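You operate a simulated robot arm through the tools that you are given. There is no shell and no other tool. Be economical: measure what you need, move in short steps, check, and stop when the job is done.

You run a simulated robot arm. Do the job below in one go: nothing can be reset, and whatever is moved stays where it is left.

Task
Fetch the violet block and set it on top of the green can on the top of the orange bench. Take the green cap from the top of the orange bench and put it on top of the green roll there. Take the green filter from the top of the wall bench and leave it on the top of the low shelf. Open the upper chest drawer, take the yellow can from the top of the plywood bench and put it in the inside of the upper chest drawer, then shut the drawer. Fetch the cream filter and stand it on the top of the height gauge sheet. Switch the paint meter switch on. Any order will do. Set down upright: green filter, yellow can, cream filter.

It is judged by the outcome, as a careful person would: the job done as asked, and still so three seconds after it is handed in. It fails if anything else is knocked over, pushed out of place, dropped, spilled or broken. Lids that push on must go on centred and level and be pressed home; caps that screw on are set level and turned clockwise until they are tight.

Robot
A 7-joint arm with a vacuum gripper on a trunk, on a base that drives. Base frame: it is fixed to the floor where the robot stands at the start and does not move with it; the origin is under the middle of the robot, x ahead of it, y to its left, z up; the surface under the hand at the start is at about z = 0.8. Units: m, rad, N and s.
With the tool pointing down near the work surface it reaches from about 0.16 to 0.84 m from the robot's upright axis, wherever it stands. Its first joint turns from -2.897 to 2.897 rad. Places, roughly: cream filter (8x8x12 cm) [-14.4, -5.1, 0.9]; green can [0.75, 0.25, 0.75]; green cap (8x7x3 cm) [0.4, 0.7, 0.8]; green filter [0.5, -1, 1]; green roll (9x9x10 cm) [0.7, 0.8, 0.8]; inside of the upper chest drawer [-10.5, -5.9, 0.6]; paint meter switch [-14.5, -4.8, 0.8]; top of the height gauge sheet [-15.4, -4.8, 0.8]; top of the low shelf (111x24 cm) [0.76, -2.22, 0.96]; upper chest drawer [-10.5, -5.8, 0.6]; violet block (4x4x4 cm) [0.5, 0.1, 0.8]; yellow can [-8.75, -6, 1]. Payload 1.88 kg.
Tool frame: the origin (TCP) lies in the middle of the cups' lips, and z points out of the cups. The gripper has 1 cup of 0.032 m across, covering 0.032 by 0.032 m (tool x, y); the bellows give 0.014 m. With the vacuum on, a cup seals on a smooth face that it is pressed against (1 to 4 N); it does not hold porous or soft things. The pull reaches 41 N.
Orientation is told as [roll, pitch, yaw] about the base's x, y, z axes, in that order, counted from this pose: with the cups facing straight down, the tool's x points along the base's -x, its y along +y and its z along -z.

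Tools
- The arm moves only by the tool jog_arm. Its argument "targets" is text: rows parted by semicolons, each of 7 numbers parted by spaces: the shift along the base's x, y, z in units of 30 mm (1.0 is 30 mm), then the turn, a rotation vector about the base's x, y, z in units of 6 degrees (1.0 is 6 degrees), then the vacuum: 1 switches it on, 0 off. In form: tx ty tz rx ry rz valve; .... A call has 1 to 10 rows; each row shifts and turns the commanded pose from where the row before left it. A call with a number of a shift or a turn outside -1 to 1 is refused whole. Rows are played at 5 a second. More than 0.05 m and 0.15 rad between two rows, or a gripper value outside its range, and nothing of the call is played. A pose out of reach is approached as far as the arm can. The call stops where the force on the tool passes 40 N (or 10 N more than at its start, if that is more) or the arm is blocked; 0.2 s more then pass. The pull builds up within a second once a cup has sealed. Time passes only in rows, and 0.2 s behind the last, so rows that do not move give it time. It gives the time, the measured TCP pose, the force on the tool (base axes) and the pull of the vacuum at its end, in the units of the frame above (readings bear some noise), with the torque about the TCP (base axes, N m) and any sound that the robot's microphone picked up.
- Cameras (640 x 400 px; columns grow to the right, rows downward): "scene" is now at [0.0044, 0.1332, 1.573]; the picture's right is [-0.39, -0.92, 0.00], its down [-0.73, 0.31, -0.61] and it looks along [0.56, -0.24, -0.79] (base axes); focal length 214 px, centre (320, 200). "wrist" rides on the gripper at [0.082, 0.014, -0.216] in the tool frame; the picture's right is [-0.17, 0.99, 0.00], its down [-0.91, -0.15, -0.37] and it looks along [-0.37, -0.06, 0.93] (tool axes); focal length 243 px, centre (320, 200). There is no depth. A picture from a camera that has moved, and an enlarged one, comes with that camera's place and axes in the base frame and with its lens. The place of the scene camera against the robot may be out by one fixed shift of up to 0.018 m in any direction.
- camera(camera): a new picture of that camera. The clock stands still meanwhile.
- slide_trunk(by): slides the trunk up (or, below 0, down) by that many m; the arm and the scene camera ride with it, the base frame stays. It gives what a move gives, with no picture.
- steer(legs): drives the robot by 1 to 6 legs, each [ahead, left, turn to the left] in m, m and rad, along the robot's own axes; the way and the turn of a leg run together, so that a leg with both is an arc; at most 1.5 m and 3.142 rad a leg. The arm and the cameras ride along, it lands a little off, and it stops where it bumps. It gives what a move gives.
- turn_head(pan, tilt): turns the head with the scene camera to pan (to the left, within 2.705 rad either way) and tilt (down, from -0.506 to 1.204), counted from straight ahead of the robot. It gives what a move gives.
- inspect(camera, box): a new picture of the part [left, top, right, bottom] of that camera's present view, enlarged. The clock stands still meanwhile.
- sign_off(): hands the job in; it is judged then, once.

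Go step by step. Nothing tells you exact positions but the pictures and the camera data: compare them with the known pose of the tool, close in by small moves and look again before you grip or let go. The budget is 196 turns and 162 pictures, counting those below and the enlarged ones. Unless the task says otherwise, let go and move clear before handing in.

The tools are called as name(argument=value, ...) on one line, values as JSON. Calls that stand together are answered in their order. jog_arm: Moves the arm, as the interface text tells. Its arguments: {"type":"object","properties":{"targets":{"type":"string"}},"required":["targets"]} The other tools are called the same way: slide_trunk (by) slides the trunk up or down; steer (legs) drives the base; turn_head (pan, tilt) turns the head that bears the scene camera; camera (camera) takes a picture; inspect (camera, box) takes an enlarged picture of a part of a camera's view; sign_off () hands the job in.

At the start:

```text
time_s: 0.0
ee_pos: [0.4708, 0.0791, 1.1292]
ee_rot: [0.0, -0.002, -0.001]
contact_force: [-0.3, 0.6, 0.6]
wrist_torque: [0.01, 0.0, -0.02]
pull: 0.0
trunk travel left (down, up): [-0.525, 0.065]
robot x, y, heading: [0.003, 0.0004, -0.004]
head pan, tilt: [-0.401, 0.918]
```

scene: 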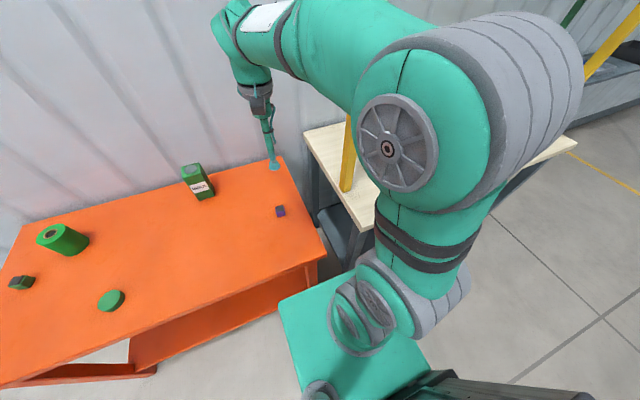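
wrist: 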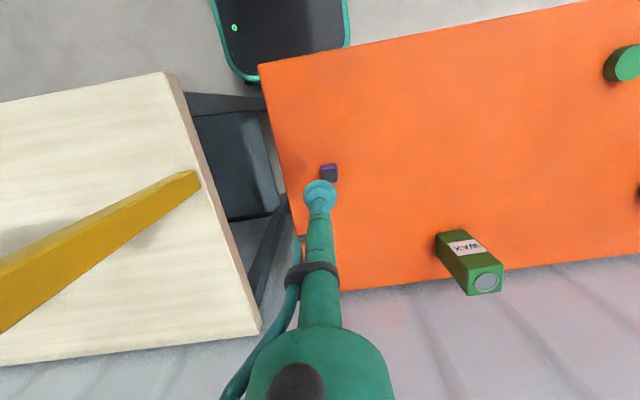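

The violet block looks to be near (0.53, 0.09) on the orange bench, with the green can behind it to the left. I'll enlarge both views before moving.

inspect(camera="wrist", box=[260, 130, 520, 300])

inspect(camera="scene", box=[0, 140, 340, 340])

```text
2.35 times, centred on (390, 215) of wrist
camera zoom: at [0.3887, 0.0932, 1.3469], right [0.17, 0.99, 0.0], down [0.91, -0.15, 0.37], along [0.37, -0.06, -0.93], focal length 571 px, centre (155, 165)
```

zoom: 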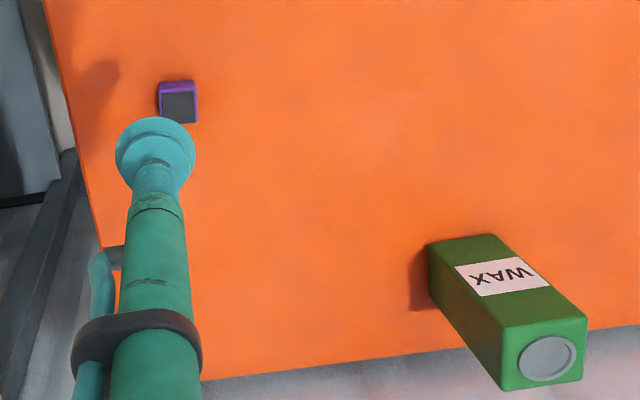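

```text
1.88 times, centred on (170, 240) of scene
camera zoom: at [0.0044, 0.1332, 1.573], right [-0.39, -0.92, 0.0], down [-0.73, 0.31, -0.61], along [0.56, -0.24, -0.79], focal length 404 px, centre (602, 125)
```

zoom: 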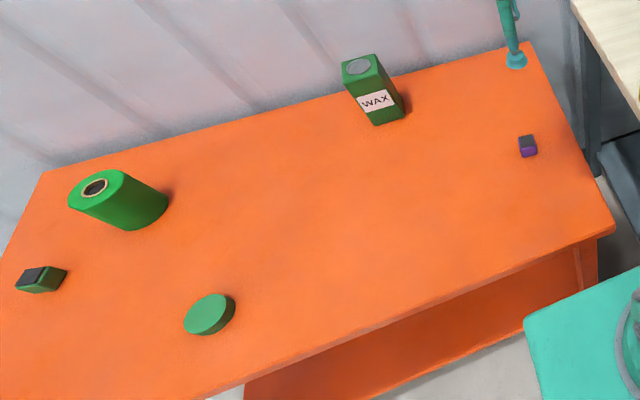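

The top of the violet block is dark while its sides are violet, so the top may be a different material. I'll move above it and look closer.

jog_arm(targets="0.3 0.06 -1 0 0 0 0;0.3 0.06 -1 0 0 0 0;0.3 0.06 -1 0 0 0 0;0.3 0.06 -1 0 0 0 0;0.3 0.06 -1 0 0 0 0;0.3 0.06 -1 0 0 0 0;0.2 0.06 -1 0 0 0 0")

camera(camera="wrist")

inspect(camera="scene", box=[220, 150, 320, 240])

```text
time_s: 1.6
ee_pos: [0.5335, 0.0921, 0.9204]
ee_rot: [0.001, -0.001, 0.001]
contact_force: [1.0, -0.8, -0.6]
wrist_torque: [0.01, 0.0, 0.01]
pull: 0.1
trunk travel left (down, up): [-0.525, 0.065]
robot x, y, heading: [0.0031, -0.0007, 0.001]
head pan, tilt: [-0.401, 0.918]
```

```text
157 pictures are left
camera wrist: at [0.4496, 0.1051, 1.1372], right [0.17, 0.99, 0.0], down [0.91, -0.15, 0.38], along [0.37, -0.06, -0.93], focal length 243 px, centre (320, 200)
```

wrist: 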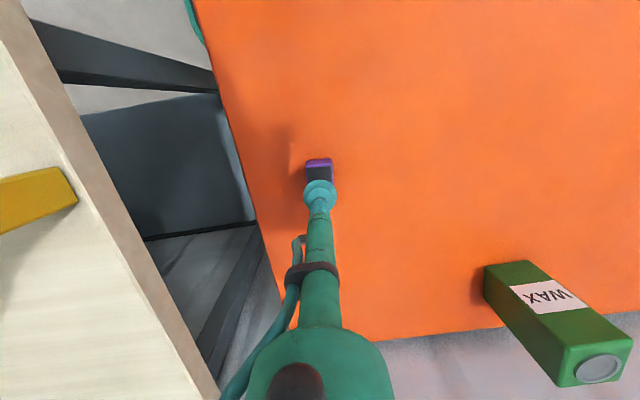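

```text
4.44 times, centred on (270, 195) of scene
camera zoom: at [0.0045, 0.1333, 1.5731], right [-0.39, -0.92, 0.0], down [-0.73, 0.31, -0.61], along [0.56, -0.24, -0.79], focal length 953 px, centre (542, 222)
```

zoom: 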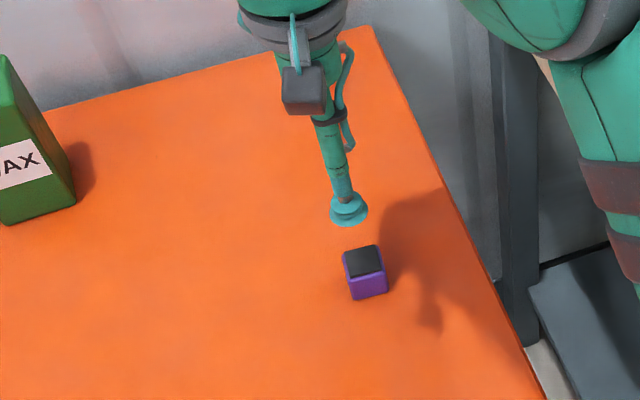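

I take the block's top to be at about (0.553, 0.09, 0.81). I'll shift over it and descend with the vacuum on to see whether the dark top holds.

jog_arm(targets="0.65 -0.07 -0.8 0 0 0 0;0 0 -0.8 0 0 0 0;0 0 -0.8 0 0 0 1;0 0 -0.2 0 0 0 1;0 0 -0.2 0 0 0 1;0 0 -0.2 0 0 0 1")

inspect(camera="scene", box=[220, 150, 320, 240])

inspect(camera="wrist", box=[270, 130, 370, 230])

```text
time_s: 3.0
ee_pos: [0.5509, 0.0894, 0.8289]
ee_rot: [0.0, -0.001, 0.001]
contact_force: [1.0, -0.8, 2.1]
wrist_torque: [0.01, 0.01, -0.02]
pull: 0.0
trunk travel left (down, up): [-0.525, 0.065]
robot x, y, heading: [-0.0009, 0.0044, 0.002]
head pan, tilt: [-0.401, 0.918]
```

```text
4.44 times, centred on (270, 195) of scene
camera zoom: at [0.0044, 0.1331, 1.5731], right [-0.39, -0.92, 0.0], down [-0.73, 0.31, -0.61], along [0.56, -0.24, -0.79], focal length 953 px, centre (542, 222)
```

zoom: 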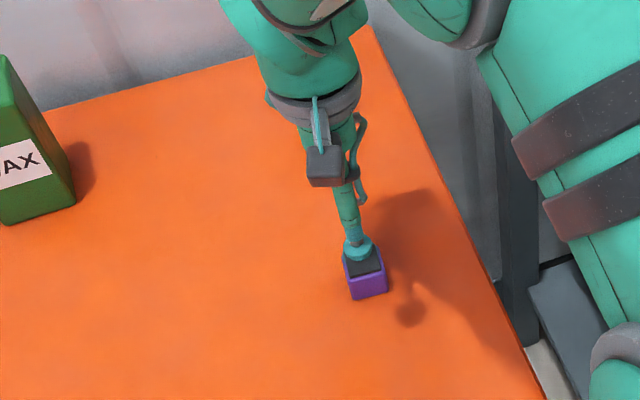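

```text
4.00 times, centred on (320, 180) of wrist
camera zoom: at [0.4681, 0.1034, 1.047], right [0.17, 0.99, 0.0], down [0.91, -0.15, 0.38], along [0.37, -0.06, -0.93], focal length 970 px, centre (320, 280)
```

zoom: 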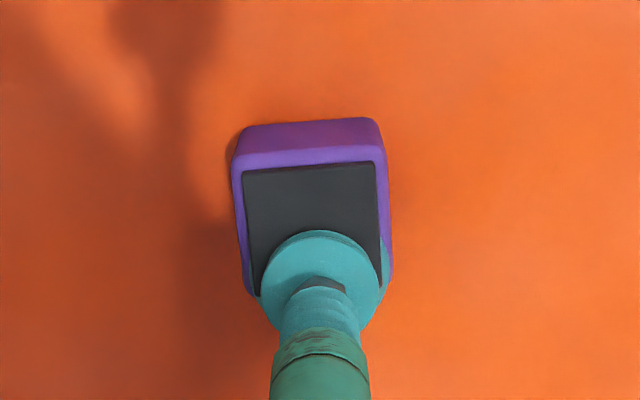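

The cup sits about 16 mm too far in +x and hangs over the edge. I'll lift, re-centre and press again.

jog_arm(targets="0 0 0.5 0 0 0 0;-0.53 0 0.1 0 0 0 0;0 0 -0.4 0 0 0 1;0 0 -0.15 0 0 0 1;0 0 -0.1 0 0 0 1;0 0 -0.05 0 0 0 1;0 0 0 0 0 0 1;0 0 0 0 0 0 1;0 0 0 0 0 0 1")

inspect(camera="wrist", box=[270, 130, 370, 230])

```text
time_s: 5.0
ee_pos: [0.5336, 0.0892, 0.8268]
ee_rot: [0.0, 0.0, -0.001]
contact_force: [-1.9, 0.5, 3.3]
wrist_torque: [-0.05, -0.05, 0.0]
pull: 0.1
trunk travel left (down, up): [-0.525, 0.065]
robot x, y, heading: [0.0023, -0.0006, 0.001]
head pan, tilt: [-0.401, 0.918]
```

```text
4.00 times, centred on (320, 180) of wrist
camera zoom: at [0.4516, 0.1029, 1.0442], right [0.17, 0.99, 0.0], down [0.91, -0.15, 0.37], along [0.37, -0.06, -0.93], focal length 970 px, centre (320, 280)
```

zoom: 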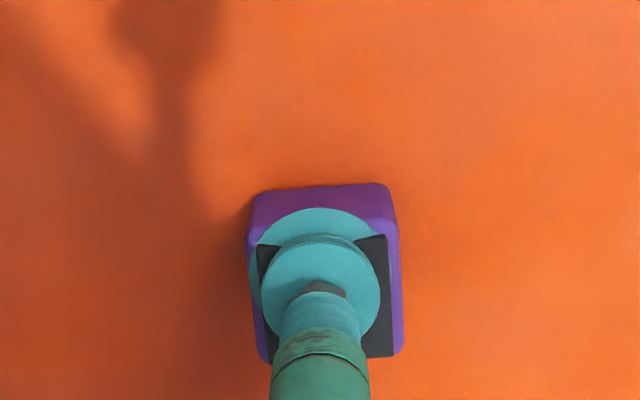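

The lip now overlaps the -x edge slightly. I'll shift +7 mm in x and +2 mm in y and retry, to settle whether the dark patch seals.

jog_arm(targets="0 0 0.5 0 0 0 0;0.24 0.08 0 0 0 0 0;0 0 -0.4 0 0 0 1;0 0 -0.1 0 0 0 1;0 0 -0.05 0 0 0 1;0 0 0 0 0 0 1;0 0 0 0 0 0 1;0 0 0 0 0 0 1")

inspect(camera="wrist", box=[270, 130, 370, 230])

```text
time_s: 6.8
ee_pos: [0.5426, 0.0922, 0.8254]
ee_rot: [-0.001, -0.003, 0.0]
contact_force: [0.9, -2.0, 22.8]
wrist_torque: [0.01, 0.03, -0.02]
pull: 40.5
trunk travel left (down, up): [-0.525, 0.065]
robot x, y, heading: [-0.0029, 0.0008, -0.001]
head pan, tilt: [-0.401, 0.918]
```

```text
4.00 times, centred on (320, 180) of wrist
camera zoom: at [0.4591, 0.1052, 1.0431], right [0.17, 0.99, 0.0], down [0.91, -0.15, 0.38], along [0.37, -0.06, -0.93], focal length 970 px, centre (320, 280)
```

zoom: 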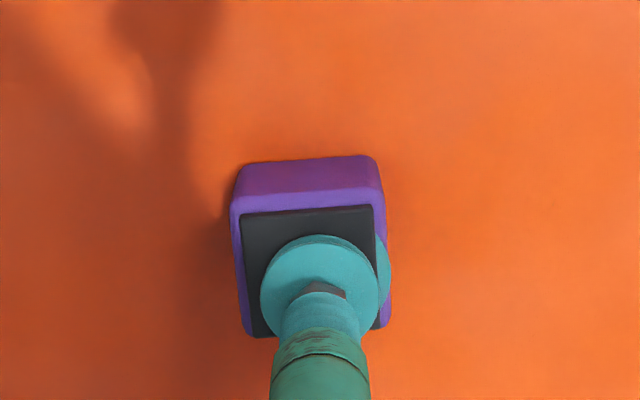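

The block is sealed (pull 40 N). I'll lift it, then drive left, because the can (top near (0.77, 0.37, 0.96)) is just out of reach from here.

jog_arm(targets="0 0 0.3 0 0 0 1;0 0 1 0 0 0 1;0 0 1 0 0 0 1;0 0 1 0 0 0 1;0 0 1 0 0 0 1;0 0 1 0 0 0 1;0 0 1 0 0 0 1;0 0 1 0 0 0 1;0 0 1 0 0 0 1")

steer(legs=[[0, 0.27, 0]])

camera(camera="wrist")

camera(camera="scene")

```text
time_s: 8.8
ee_pos: [0.5412, 0.0926, 1.0727]
ee_rot: [0.0, 0.0, 0.0]
contact_force: [-0.6, 0.1, -0.6]
wrist_torque: [0.02, 0.02, -0.02]
pull: 40.7
trunk travel left (down, up): [-0.525, 0.065]
robot x, y, heading: [-0.0004, -0.0003, -0.0]
head pan, tilt: [-0.401, 0.918]
```

```text
time_s: 10.7
ee_pos: [0.541, 0.3709, 1.0722]
ee_rot: [0.001, 0.002, 0.005]
contact_force: [0.1, -0.2, -0.7]
wrist_torque: [0.0, 0.0, 0.0]
pull: 41.3
trunk travel left (down, up): [-0.525, 0.065]
robot x, y, heading: [-0.0012, 0.2723, 0.007]
head pan, tilt: [-0.401, 0.918]
```

```text
151 pictures are left
camera wrist: at [0.4577, 0.3838, 1.2904], right [0.16, 0.99, 0.0], down [0.92, -0.15, 0.37], along [0.37, -0.06, -0.93], focal length 243 px, centre (320, 200)
```

wrist: 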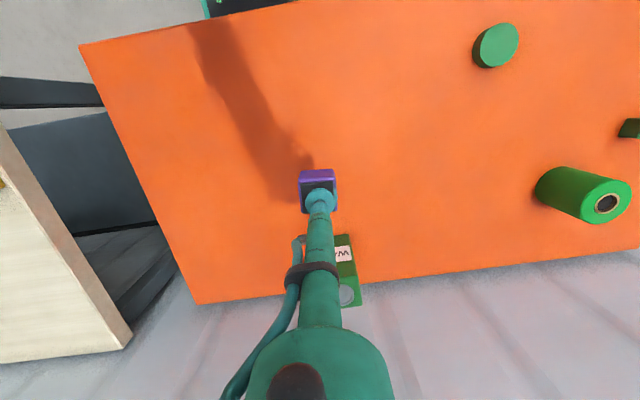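

```text
150 pictures are left
camera scene: at [0.0027, 0.4069, 1.573], right [-0.39, -0.92, 0.0], down [-0.73, 0.31, -0.61], along [0.56, -0.23, -0.79], focal length 214 px, centre (320, 200)
```

scene: 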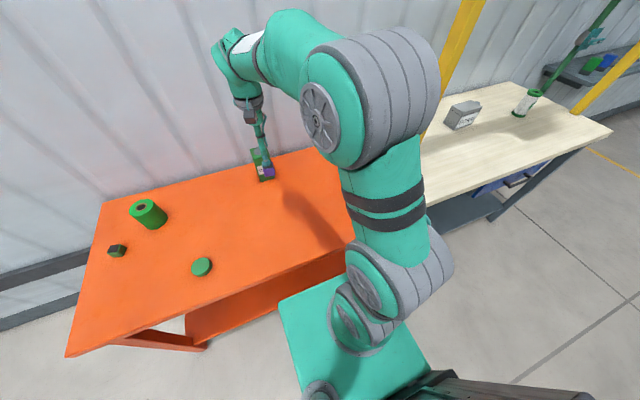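

The can is just beyond the held block. I'll move nearer but to one side of it to get a clear view of its cap.

jog_arm(targets="1 -0.4 0 0 0 0 1;1 -0.4 0 0 0 0 1;1 -0.4 0 0 0 0 1;1 -0.4 0 0 0 0 1;1 -0.4 0 0 0 0 1")

camera(camera="wrist")

inspect(camera="scene", box=[220, 100, 320, 190])

```text
time_s: 11.9
ee_pos: [0.6907, 0.3091, 1.0712]
ee_rot: [-0.001, -0.002, 0.006]
contact_force: [0.1, -0.4, 0.0]
wrist_torque: [0.01, -0.02, -0.02]
pull: 40.4
trunk travel left (down, up): [-0.525, 0.065]
robot x, y, heading: [-0.0035, 0.277, 0.009]
head pan, tilt: [-0.401, 0.918]
```

```text
149 pictures are left
camera wrist: at [0.6072, 0.3229, 1.2896], right [0.16, 0.99, 0.0], down [0.92, -0.15, 0.37], along [0.37, -0.06, -0.93], focal length 243 px, centre (320, 200)
```

wrist: 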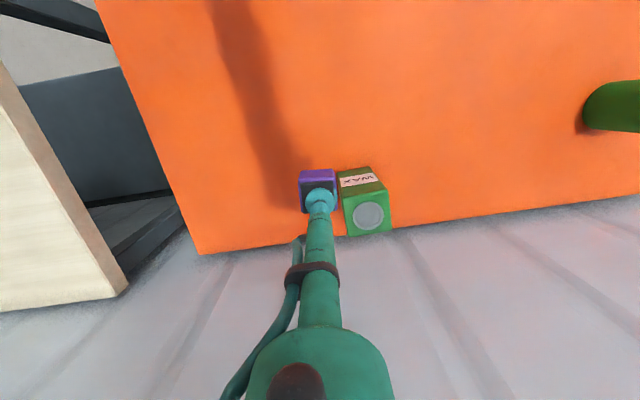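

```text
4.44 times, centred on (270, 145) of scene
camera zoom: at [0.0029, 0.4069, 1.573], right [-0.39, -0.92, 0.0], down [-0.73, 0.31, -0.61], along [0.56, -0.23, -0.79], focal length 953 px, centre (542, 444)
```

zoom: 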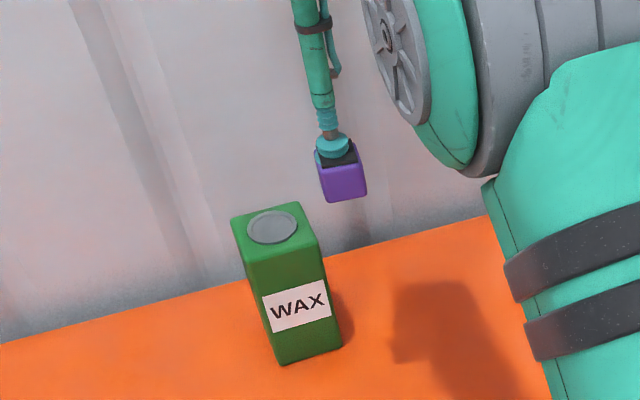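

Two views put the can's cap at about (0.775, 0.369, 0.96). I'll move over it at 1.03 and check.

jog_arm(targets="0.7 0.5 0 0 0 0 1;0.7 0.5 0 0 0 0 1;0.7 0.5 0 0 0 0 1;0.7 0.5 0 0 0 0 1;0 0 -0.6 0 0 0 1;0 0 -0.6 0 0 0 1")

inspect(camera="wrist", box=[260, 130, 380, 250])

inspect(camera="scene", box=[220, 100, 320, 190])

```text
time_s: 13.3
ee_pos: [0.7749, 0.3704, 1.0372]
ee_rot: [0.001, 0.002, 0.006]
contact_force: [-0.7, 0.5, -0.6]
wrist_torque: [0.0, 0.02, 0.03]
pull: 40.1
trunk travel left (down, up): [-0.525, 0.065]
robot x, y, heading: [-0.0001, 0.2749, 0.009]
head pan, tilt: [-0.401, 0.918]
```

```text
3.33 times, centred on (320, 190) of wrist
camera zoom: at [0.692, 0.3843, 1.2531], right [0.16, 0.99, 0.0], down [0.92, -0.15, 0.37], along [0.37, -0.06, -0.93], focal length 809 px, centre (320, 233)
```

zoom: 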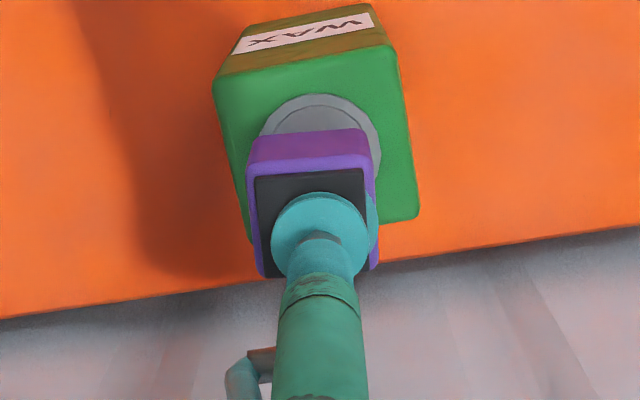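

```text
4.44 times, centred on (270, 145) of scene
camera zoom: at [0.0029, 0.4069, 1.573], right [-0.39, -0.92, 0.0], down [-0.73, 0.31, -0.61], along [0.56, -0.23, -0.79], focal length 953 px, centre (542, 444)
```

zoom: 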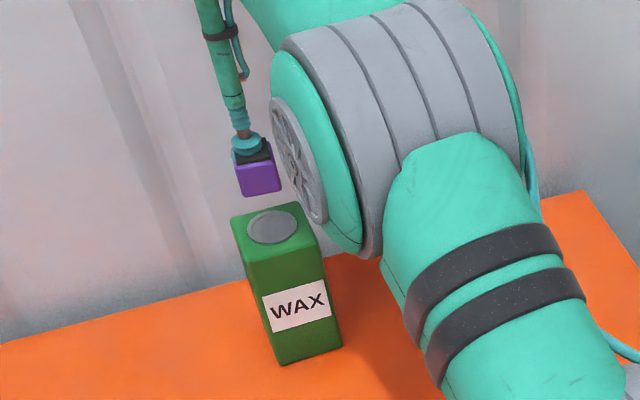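

Alignment is good; the block hangs about 4 mm towards -x and -y of the cup. I'll correct for that and lower in small steps until contact.

jog_arm(targets="0.13 0.13 -0.5 0 0 0 1;0 0 -0.4 0 0 0 1;0 0 -0.15 0 0 0 1;0 0 -0.1 0 0 0 1")

inspect(camera="scene", box=[220, 100, 320, 190])

```text
time_s: 14.3
ee_pos: [0.7782, 0.3744, 1.0028]
ee_rot: [-0.001, 0.001, 0.006]
contact_force: [-0.5, -0.1, -0.6]
wrist_torque: [0.02, 0.0, 0.04]
pull: 40.7
trunk travel left (down, up): [-0.525, 0.065]
robot x, y, heading: [-0.0052, 0.2774, 0.012]
head pan, tilt: [-0.401, 0.918]
```

```text
4.44 times, centred on (270, 145) of scene
camera zoom: at [0.0028, 0.4069, 1.573], right [-0.39, -0.92, 0.0], down [-0.73, 0.31, -0.61], along [0.56, -0.23, -0.79], focal length 953 px, centre (542, 444)
```

zoom: 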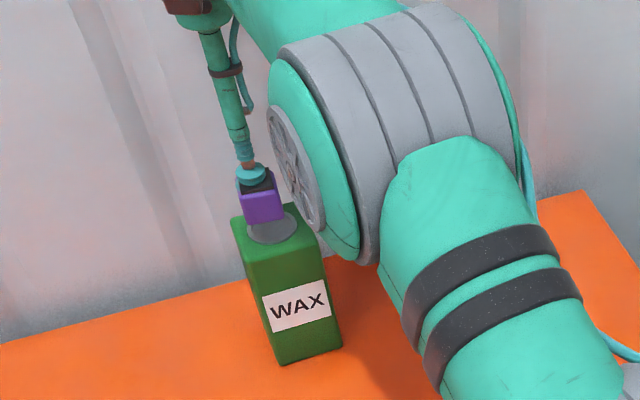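

There's no contact yet, so I'll keep lowering in 2 mm steps.

jog_arm(targets="0 0 -0.07 0 0 0 1;0 0 -0.07 0 0 0 1;0 0 -0.07 0 0 0 1")

inspect(camera="scene", box=[240, 130, 300, 180])

```text
time_s: 15.1
ee_pos: [0.7782, 0.3754, 0.9957]
ee_rot: [-0.001, 0.001, 0.005]
contact_force: [0.1, -0.3, -0.6]
wrist_torque: [-0.03, 0.0, -0.02]
pull: 40.8
trunk travel left (down, up): [-0.525, 0.065]
robot x, y, heading: [-0.0019, 0.2732, 0.006]
head pan, tilt: [-0.401, 0.918]
```

```text
8.00 times, centred on (270, 155) of scene
camera zoom: at [0.0028, 0.4069, 1.5731], right [-0.39, -0.92, 0.0], down [-0.73, 0.31, -0.61], along [0.56, -0.23, -0.79], focal length 1716 px, centre (720, 560)
```

zoom: 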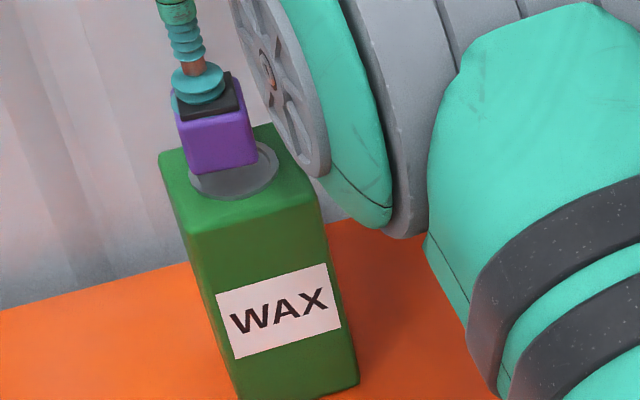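

No contact yet, and the scene view leaves height and depth ambiguous. I'll continue down gently to contact.

jog_arm(targets="0 0 -0.1 0 0 0 1;0 0 -0.1 0 0 0 1;0 0 -0.1 0 0 0 1")

inspect(camera="scene", box=[240, 130, 300, 180])

inspect(camera="wrist", box=[260, 130, 380, 250])

```text
time_s: 15.9
ee_pos: [0.7783, 0.3733, 0.9884]
ee_rot: [0.001, 0.0, 0.006]
contact_force: [0.8, -0.3, 0.2]
wrist_torque: [-0.03, -0.02, 0.02]
pull: 40.7
trunk travel left (down, up): [-0.525, 0.065]
robot x, y, heading: [0.0021, 0.2741, 0.006]
head pan, tilt: [-0.401, 0.918]
```

```text
8.00 times, centred on (270, 155) of scene
camera zoom: at [0.0028, 0.4069, 1.5731], right [-0.39, -0.92, 0.0], down [-0.73, 0.31, -0.61], along [0.56, -0.23, -0.79], focal length 1716 px, centre (720, 560)
```

zoom: 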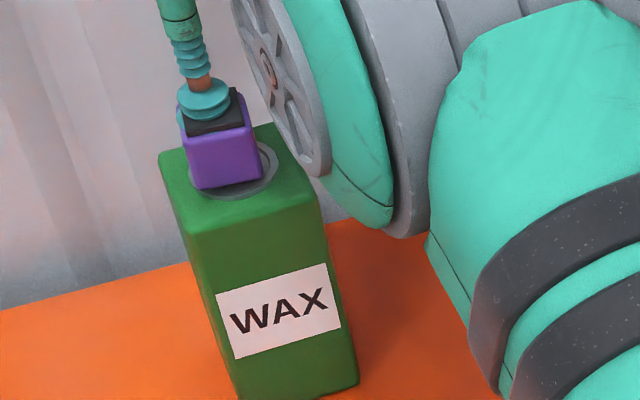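

```text
3.33 times, centred on (320, 190) of wrist
camera zoom: at [0.6955, 0.3878, 1.2045], right [0.16, 0.99, 0.0], down [0.92, -0.15, 0.37], along [0.37, -0.06, -0.93], focal length 809 px, centre (320, 233)
```

zoom: 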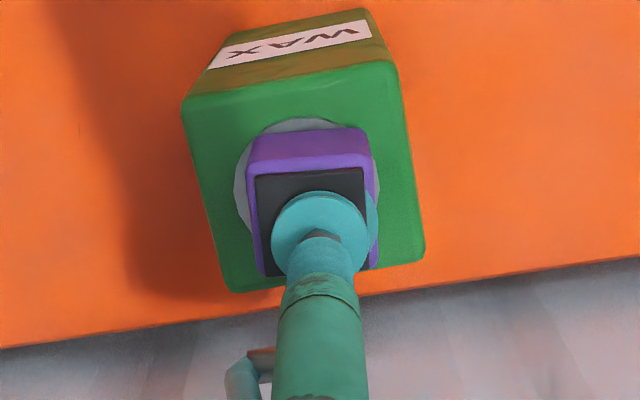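

The block is nearly down and looks centred on the cap. I'll take the last few millimetres.

jog_arm(targets="0 -0.05 -0.06 0 0 0 1;0 0 -0.06 0 0 0 1;0 0 -0.05 0 0 0 1")

inspect(camera="scene", box=[240, 130, 300, 180])

```text
time_s: 16.7
ee_pos: [0.7783, 0.3734, 0.9831]
ee_rot: [-0.001, 0.0, 0.008]
contact_force: [0.7, 0.3, -1.2]
wrist_torque: [0.01, 0.03, 0.03]
pull: 40.1
trunk travel left (down, up): [-0.525, 0.065]
robot x, y, heading: [-0.0008, 0.2708, 0.007]
head pan, tilt: [-0.401, 0.918]
```

```text
8.00 times, centred on (270, 155) of scene
camera zoom: at [0.0028, 0.4069, 1.573], right [-0.39, -0.92, 0.0], down [-0.73, 0.31, -0.61], along [0.56, -0.23, -0.79], focal length 1716 px, centre (720, 560)
```

zoom: 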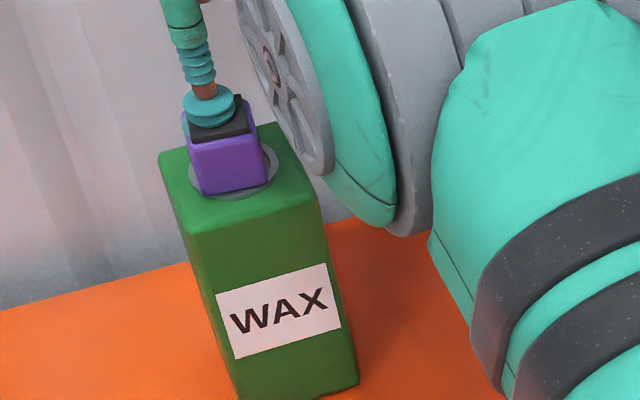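

jog_arm(targets="0 0 -0.06 0 0 0 1;0 0 -0.06 0 0 0 1;0 0 -0.03 0 0 0 1")

inspect(camera="scene", box=[240, 130, 300, 180])

```text
time_s: 17.5
ee_pos: [0.7775, 0.3733, 0.9794]
ee_rot: [0.0, -0.003, 0.006]
contact_force: [-0.8, 1.3, 9.1]
wrist_torque: [0.04, 0.04, -0.02]
pull: 40.5
trunk travel left (down, up): [-0.525, 0.065]
robot x, y, heading: [-0.0016, 0.2744, 0.013]
head pan, tilt: [-0.401, 0.918]
```

```text
8.00 times, centred on (270, 155) of scene
camera zoom: at [0.0018, 0.4068, 1.5732], right [-0.39, -0.92, 0.0], down [-0.73, 0.31, -0.61], along [0.56, -0.23, -0.79], focal length 1716 px, centre (720, 560)
```

zoom: 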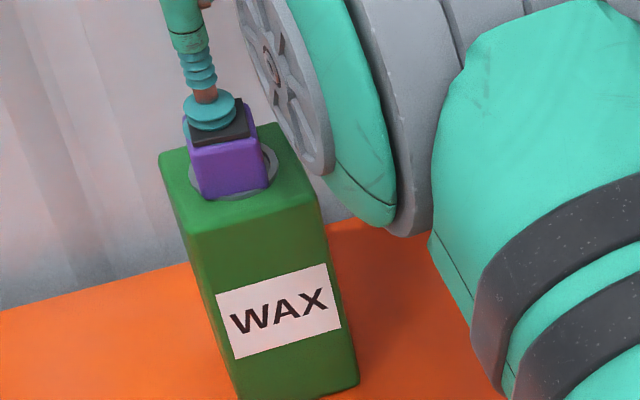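

Contact is made at 9 N with the block on the cap. I'll release, wait and back straight up.

jog_arm(targets="0 0 0 0 0 0 0;0 0 0 0 0 0 0;0 0 0 0 0 0 0;0 0 0 0 0 0 0;0 0 0.2 0 0 0 0;0 0 0.4 0 0 0 0;0 0 1 0 0 0 0;0 0 1 0 0 0 0;-1 0 1 0 0 0 0")

inspect(camera="scene", box=[240, 130, 300, 180])

inspect(camera="wrist", box=[260, 130, 440, 270])

```text
time_s: 19.5
ee_pos: [0.7475, 0.3741, 1.085]
ee_rot: [0.0, 0.001, 0.006]
contact_force: [0.3, -0.8, -0.5]
wrist_torque: [-0.03, 0.08, -0.01]
pull: 0.0
trunk travel left (down, up): [-0.525, 0.065]
robot x, y, heading: [0.0005, 0.2793, 0.006]
head pan, tilt: [-0.401, 0.918]
```

```text
8.00 times, centred on (270, 155) of scene
camera zoom: at [0.003, 0.4069, 1.573], right [-0.39, -0.92, 0.0], down [-0.73, 0.31, -0.61], along [0.56, -0.23, -0.79], focal length 1716 px, centre (720, 560)
```

zoom: 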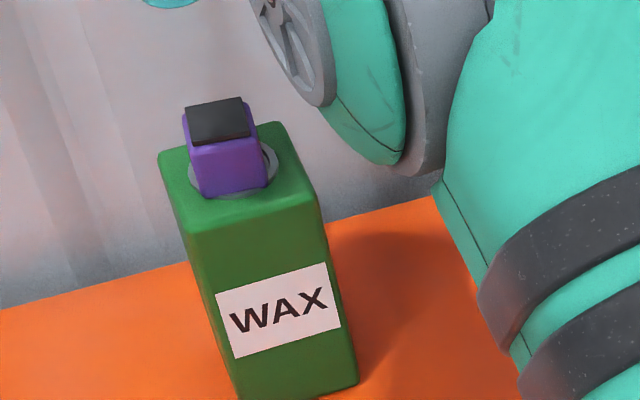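

```text
2.86 times, centred on (350, 200) of wrist
camera zoom: at [0.6646, 0.3878, 1.3027], right [0.16, 0.99, 0.0], down [0.92, -0.15, 0.37], along [0.37, -0.06, -0.93], focal length 693 px, centre (234, 200)
```

zoom: 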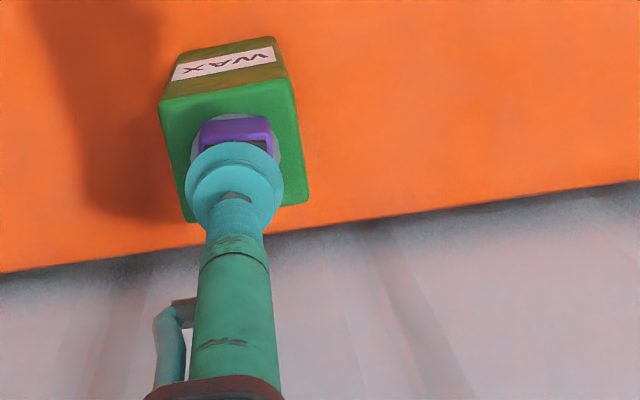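

The block rests squarely on the can's cap. Next is the green cap, so I'll pull the arm back and drive left about 0.35 m.

jog_arm(targets="-1 0 0 0 0 0 0;-1 0 0 0 0 0 0;-1 0 0 0 0 0 0;-1 0 0 0 0 0 0;-1 0 0 0 0 0 0;-1 0 0 0 0 0 0;-1 0 0 0 0 0 0;-1 0 0 0 0 0 0")

steer(legs=[[0, 0.3, 0]])

camera(camera="wrist")

camera(camera="scene")

```text
time_s: 21.3
ee_pos: [0.5072, 0.3718, 1.0865]
ee_rot: [0.0, 0.001, 0.006]
contact_force: [0.2, -0.2, -0.1]
wrist_torque: [-0.01, 0.0, 0.0]
pull: 0.0
trunk travel left (down, up): [-0.525, 0.065]
robot x, y, heading: [0.0019, 0.2708, 0.002]
head pan, tilt: [-0.401, 0.918]
```

```text
time_s: 23.4
ee_pos: [0.5063, 0.6748, 1.0866]
ee_rot: [0.001, 0.0, 0.004]
contact_force: [-0.1, -0.1, 0.1]
wrist_torque: [-0.02, 0.02, 0.02]
pull: 0.2
trunk travel left (down, up): [-0.525, 0.065]
robot x, y, heading: [-0.0035, 0.5743, 0.004]
head pan, tilt: [-0.401, 0.918]
```

```text
137 pictures are left
camera wrist: at [0.4234, 0.688, 1.3044], right [0.16, 0.99, 0.0], down [0.92, -0.15, 0.37], along [0.37, -0.06, -0.93], focal length 243 px, centre (320, 200)
```

wrist: 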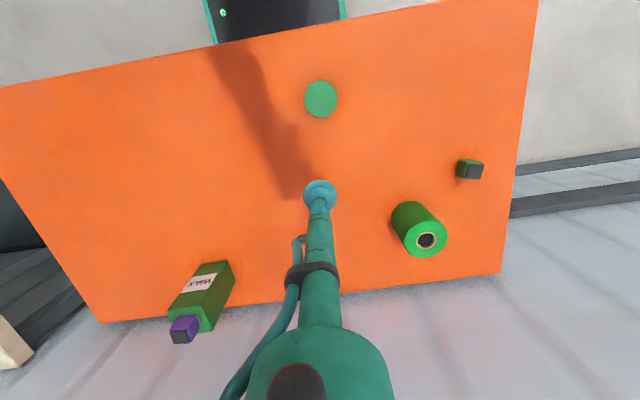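

```text
136 pictures are left
camera scene: at [0.0013, 0.7104, 1.573], right [-0.39, -0.92, 0.0], down [-0.73, 0.31, -0.61], along [0.56, -0.23, -0.79], focal length 214 px, centre (320, 200)
```

scene: 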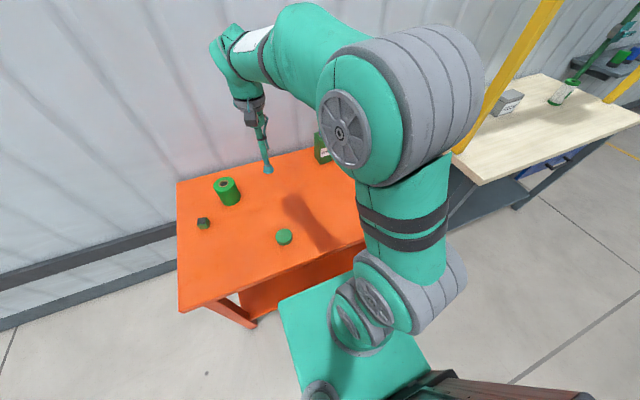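

The cap is near (0.418, 0.691) with its top at about 0.815. The roll top is near (0.709, 0.855, 0.885). I'll descend over the cap.

jog_arm(targets="-0.42 0.08 -1 0 0 0 0;-0.42 0.08 -1 0 0 0 0;-0.42 0.08 -1 0 0 0 0;-0.42 0.08 -1 0 0 0 0;-0.42 0.08 -1 0 0 0 0;-0.42 0.08 -1 0 0 0 0;-0.42 0.05 -1 0 0 0 0")

inspect(camera="wrist", box=[240, 110, 400, 250])

```text
time_s: 25.0
ee_pos: [0.4191, 0.6915, 0.8762]
ee_rot: [-0.001, -0.001, 0.005]
contact_force: [-0.7, 0.2, -0.4]
wrist_torque: [0.03, 0.0, -0.04]
pull: 0.0
trunk travel left (down, up): [-0.525, 0.065]
robot x, y, heading: [-0.0039, 0.5792, 0.005]
head pan, tilt: [-0.401, 0.918]
```

```text
2.86 times, centred on (320, 180) of wrist
camera zoom: at [0.3357, 0.704, 1.0934], right [0.16, 0.99, 0.0], down [0.92, -0.15, 0.37], along [0.37, -0.06, -0.93], focal length 693 px, centre (320, 257)
```

zoom: 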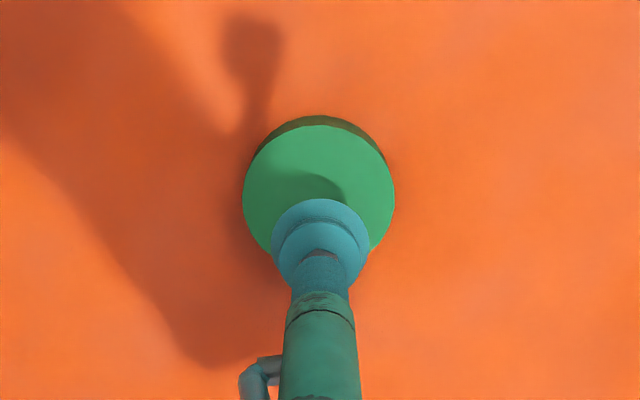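

Centred within 2 mm. I'll descend slowly with the vacuum on.

jog_arm(targets="0.05 -0.05 -0.8 0 0 0 1;0 0 -0.7 0 0 0 1;0 0 -0.2 0 0 0 1;0 0 -0.15 0 0 0 1;0 0 -0.1 0 0 0 1;0 0 -0.1 0 0 0 1;0 0 0 0 0 0 1;0 0 0 0 0 0 1")

```text
time_s: 26.8
ee_pos: [0.42, 0.6891, 0.8158]
ee_rot: [0.002, -0.005, 0.004]
contact_force: [4.1, -4.0, 21.5]
wrist_torque: [-0.01, 0.06, 0.0]
pull: 40.7
trunk travel left (down, up): [-0.525, 0.065]
robot x, y, heading: [-0.0046, 0.5762, 0.002]
head pan, tilt: [-0.401, 0.918]
```

Sealed. I'll lift and carry it to about (0.68, 0.82), stopping short of the roll, and look.

jog_arm(targets="0 0 0.5 0 0 0 1;0 0 1 0 0 0 1;0 0 1 0 0 0 1;0 0 1 0 0 0 1;0 0 1 0 0 0 1;0 0 1 0 0 0 1;0 0 1 0 0 0 1")

jog_arm(targets="1 0.4 0 0 0 0 1;1 0.4 0 0 0 0 1;1 0.4 0 0 0 0 1;1 0.4 0 0 0 0 1;1 0.4 0 0 0 0 1;1 0.4 0 0 0 0 1;1 0.4 0 0 0 0 1")

camera(camera="wrist")

inspect(camera="scene", box=[170, 120, 330, 240])

```text
time_s: 28.4
ee_pos: [0.42, 0.6886, 1.0117]
ee_rot: [0.0, -0.001, 0.004]
contact_force: [-0.2, -0.1, -0.2]
wrist_torque: [0.0, 0.0, -0.01]
pull: 40.3
trunk travel left (down, up): [-0.525, 0.065]
robot x, y, heading: [0.0005, 0.5768, 0.009]
head pan, tilt: [-0.401, 0.918]
```

```text
time_s: 30.0
ee_pos: [0.6309, 0.7728, 1.0113]
ee_rot: [0.001, 0.0, 0.005]
contact_force: [0.3, 0.2, -0.3]
wrist_torque: [0.0, -0.01, 0.04]
pull: 40.4
trunk travel left (down, up): [-0.525, 0.065]
robot x, y, heading: [-0.0007, 0.5764, 0.012]
head pan, tilt: [-0.401, 0.918]
```

```text
134 pictures are left
camera wrist: at [0.5467, 0.7868, 1.2288], right [0.16, 0.99, 0.0], down [0.92, -0.15, 0.37], along [0.37, -0.06, -0.93], focal length 243 px, centre (320, 200)
```

wrist: 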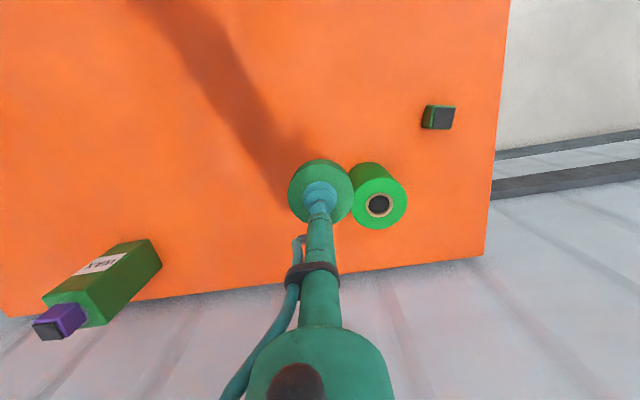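

```text
3.33 times, centred on (250, 180) of scene
camera zoom: at [0.0013, 0.7104, 1.573], right [-0.39, -0.92, 0.0], down [-0.73, 0.31, -0.61], along [0.56, -0.23, -0.79], focal length 715 px, centre (553, 267)
```

zoom: 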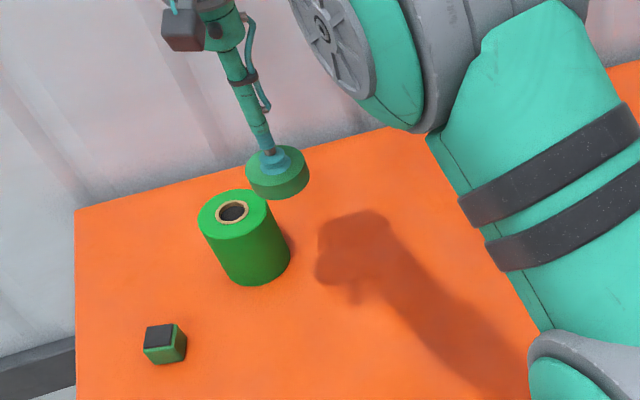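

Two views put the roll's top centre at (0.706, 0.8535, 0.885). I'll move over it and lower close.

jog_arm(targets="0.85 0.9 0 0 0 0 1;0.85 0.9 0 0 0 0 1;0.82 0.88 0 0 0 0 1;0 0 -1 0 0 0 1;0 0 -1 0 0 0 1;0 0 -0.6 0 0 0 1")

inspect(camera="wrist", box=[240, 110, 400, 250])

inspect(camera="scene", box=[170, 120, 290, 210])

```text
time_s: 31.4
ee_pos: [0.7049, 0.8522, 0.9347]
ee_rot: [-0.002, 0.001, 0.006]
contact_force: [0.1, 0.2, -1.0]
wrist_torque: [0.0, 0.0, -0.01]
pull: 40.8
trunk travel left (down, up): [-0.525, 0.065]
robot x, y, heading: [-0.0016, 0.5757, 0.005]
head pan, tilt: [-0.401, 0.918]
```

```text
2.86 times, centred on (320, 180) of wrist
camera zoom: at [0.6211, 0.8665, 1.1506], right [0.16, 0.99, 0.0], down [0.92, -0.15, 0.37], along [0.37, -0.06, -0.93], focal length 693 px, centre (320, 257)
```

zoom: 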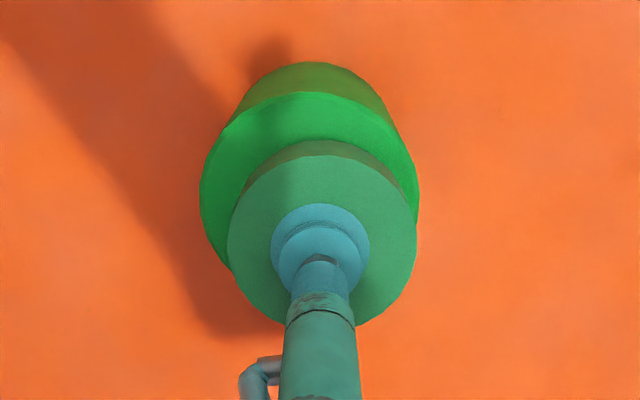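

```text
4.44 times, centred on (230, 165) of scene
camera zoom: at [0.0013, 0.7104, 1.5731], right [-0.39, -0.92, 0.0], down [-0.73, 0.31, -0.61], along [0.56, -0.23, -0.79], focal length 953 px, centre (720, 356)
```

zoom: 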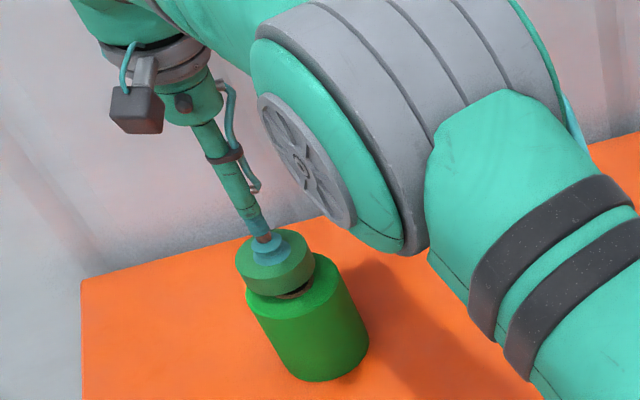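

Small correction of -3 mm in x and -4 mm in y, then lower gently.

jog_arm(targets="-0.08 -0.12 -0.3 0 0 0 1;0 0 -0.15 0 0 0 1;0 0 -0.07 0 0 0 1;0 0 -0.07 0 0 0 1")

inspect(camera="scene", box=[200, 150, 280, 210])

inspect(camera="wrist", box=[240, 110, 400, 250])

```text
time_s: 32.4
ee_pos: [0.7024, 0.8494, 0.9176]
ee_rot: [0.002, -0.004, 0.004]
contact_force: [-0.4, -2.2, 12.0]
wrist_torque: [-0.03, 0.07, 0.01]
pull: 40.9
trunk travel left (down, up): [-0.525, 0.065]
robot x, y, heading: [-0.0034, 0.5761, 0.006]
head pan, tilt: [-0.401, 0.918]
```

```text
6.67 times, centred on (240, 180) of scene
camera zoom: at [0.0002, 0.7097, 1.5733], right [-0.39, -0.92, 0.0], down [-0.73, 0.31, -0.61], along [0.56, -0.23, -0.79], focal length 1430 px, centre (853, 333)
```

zoom: 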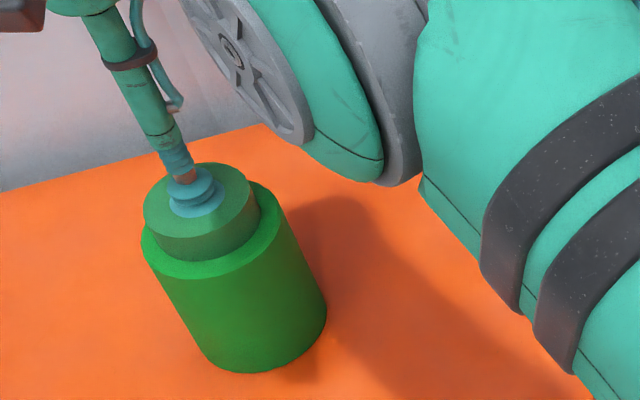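

```text
2.86 times, centred on (320, 180) of wrist
camera zoom: at [0.6185, 0.8625, 1.1342], right [0.16, 0.99, 0.0], down [0.91, -0.15, 0.38], along [0.37, -0.06, -0.93], focal length 693 px, centre (320, 257)
```

zoom: 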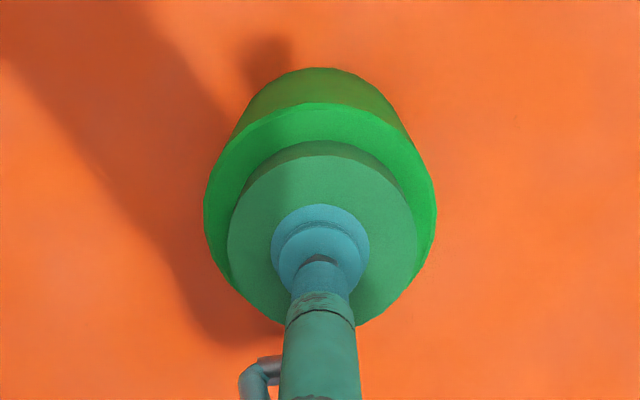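

The cap rests on the roll, about centred, with 12 N contact. I'll release and rise.

jog_arm(targets="0 0 0 0 0 0 0;0 0 0 0 0 0 0;0 0 0 0 0 0 0;0 0 0 0 0 0 0;0 0 0.2 0 0 0 0;0 0 0.4 0 0 0 0;0 0 1 0 0 0 0;0 0 1 0 0 0 0;-1 0 1 0 0 0 0;-1 0 1 0 0 0 0")

inspect(camera="scene", box=[200, 150, 280, 210])

```text
time_s: 34.6
ee_pos: [0.6417, 0.8497, 1.0527]
ee_rot: [-0.002, 0.001, 0.004]
contact_force: [0.1, -0.3, 0.0]
wrist_torque: [0.01, -0.03, -0.01]
pull: 0.1
trunk travel left (down, up): [-0.525, 0.065]
robot x, y, heading: [-0.003, 0.5763, 0.002]
head pan, tilt: [-0.401, 0.918]
```

```text
6.67 times, centred on (240, 180) of scene
camera zoom: at [0.0009, 0.7101, 1.573], right [-0.39, -0.92, 0.0], down [-0.73, 0.31, -0.61], along [0.56, -0.23, -0.79], focal length 1430 px, centre (853, 333)
```

zoom: 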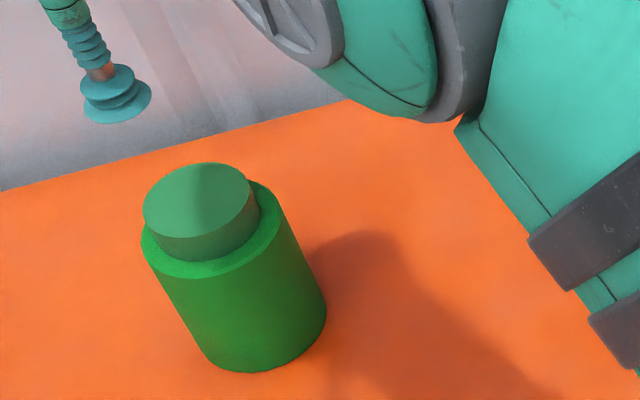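

The cap sits well on the roll. Next is the wall bench to the right, which has yellow posts, so I'll fold the arm in and survey the room first.

jog_arm(targets="-1 -1 0.3 0 0 0 0;-1 -1 0.3 0 0 0 0;-1 -1 0.3 0 0 0 0;-1 -1 0.3 0 0 0 0;-1 -1 0.3 0 0 0 0;-1 -0.8 0.3 0 0 0 0;-1 -0.8 0 0 0 0 0;-1 -0.8 0 0 0 0 0;-1 -0.8 0 0 0 0 0;-0.6 -0.5 0 0 0 0 0")

turn_head(pan=-1.3, tilt=0.45)

camera(camera="scene")

turn_head(pan=-2.6, tilt=0.35)

camera(camera="scene")

turn_head(pan=2.4, tilt=0.35)

camera(camera="scene")

```text
time_s: 36.8
ee_pos: [0.3531, 0.5879, 1.1074]
ee_rot: [0.0, 0.0, 0.005]
contact_force: [-0.9, 0.3, 0.1]
wrist_torque: [0.04, -0.01, 0.0]
pull: 0.1
trunk travel left (down, up): [-0.525, 0.065]
robot x, y, heading: [-0.0019, 0.5764, 0.007]
head pan, tilt: [-0.401, 0.918]
```

```text
time_s: 38.0
ee_pos: [0.3537, 0.5881, 1.1075]
ee_rot: [0.0, 0.0, 0.005]
contact_force: [-0.9, -0.5, -0.8]
wrist_torque: [-0.01, -0.01, -0.05]
pull: 0.1
trunk travel left (down, up): [-0.525, 0.065]
robot x, y, heading: [-0.0022, 0.5802, 0.004]
head pan, tilt: [-1.3, 0.45]
```

```text
127 pictures are left
camera scene: at [-0.0425, 0.6507, 1.6126], right [-0.96, -0.27, 0.0], down [-0.12, 0.42, -0.9], along [0.25, -0.87, -0.44], focal length 214 px, centre (320, 200)
```

scene: 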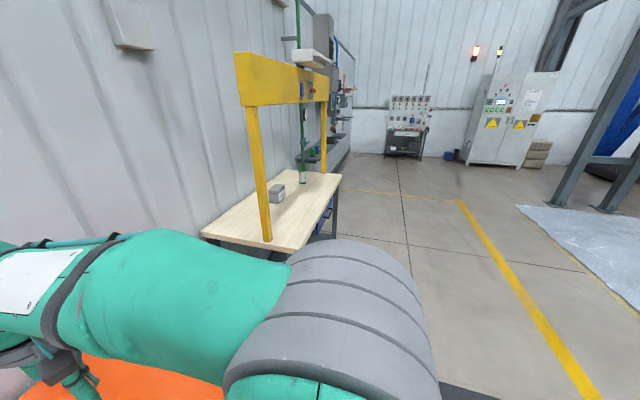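

```text
time_s: 39.5
ee_pos: [0.3546, 0.5895, 1.1069]
ee_rot: [0.001, -0.001, 0.004]
contact_force: [0.4, -0.7, 0.4]
wrist_torque: [0.04, 0.01, 0.01]
pull: 0.1
trunk travel left (down, up): [-0.525, 0.065]
robot x, y, heading: [-0.0053, 0.5743, 0.006]
head pan, tilt: [-2.601, 0.351]
```

```text
126 pictures are left
camera scene: at [-0.1471, 0.6907, 1.6219], right [-0.52, 0.85, 0.0], down [0.29, 0.18, -0.94], along [-0.8, -0.49, -0.34], focal length 214 px, centre (320, 200)
```

scene: 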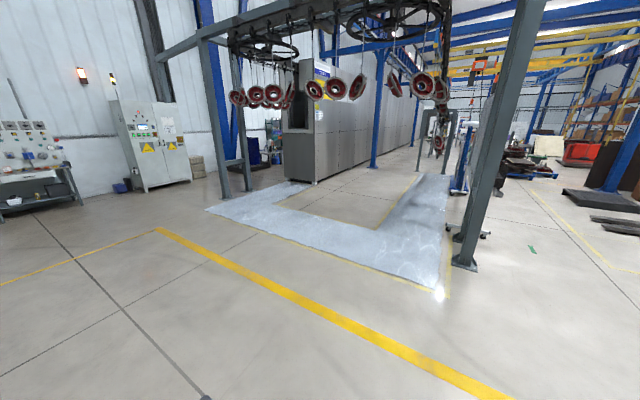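

```text
time_s: 43.4
ee_pos: [0.354, 0.5895, 1.1072]
ee_rot: [-0.001, 0.0, 0.006]
contact_force: [0.2, 0.8, 0.0]
wrist_torque: [0.0, 0.01, -0.01]
pull: 0.1
trunk travel left (down, up): [-0.525, 0.065]
robot x, y, heading: [-0.0021, 0.578, 0.001]
head pan, tilt: [2.4, 0.351]
```

```text
125 pictures are left
camera scene: at [-0.1365, 0.8017, 1.6219], right [0.67, 0.74, 0.0], down [0.25, -0.23, -0.94], along [-0.7, 0.63, -0.34], focal length 214 px, centre (320, 200)
```

scene: 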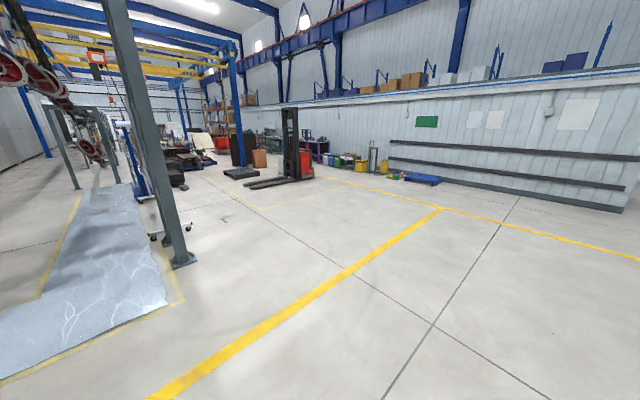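

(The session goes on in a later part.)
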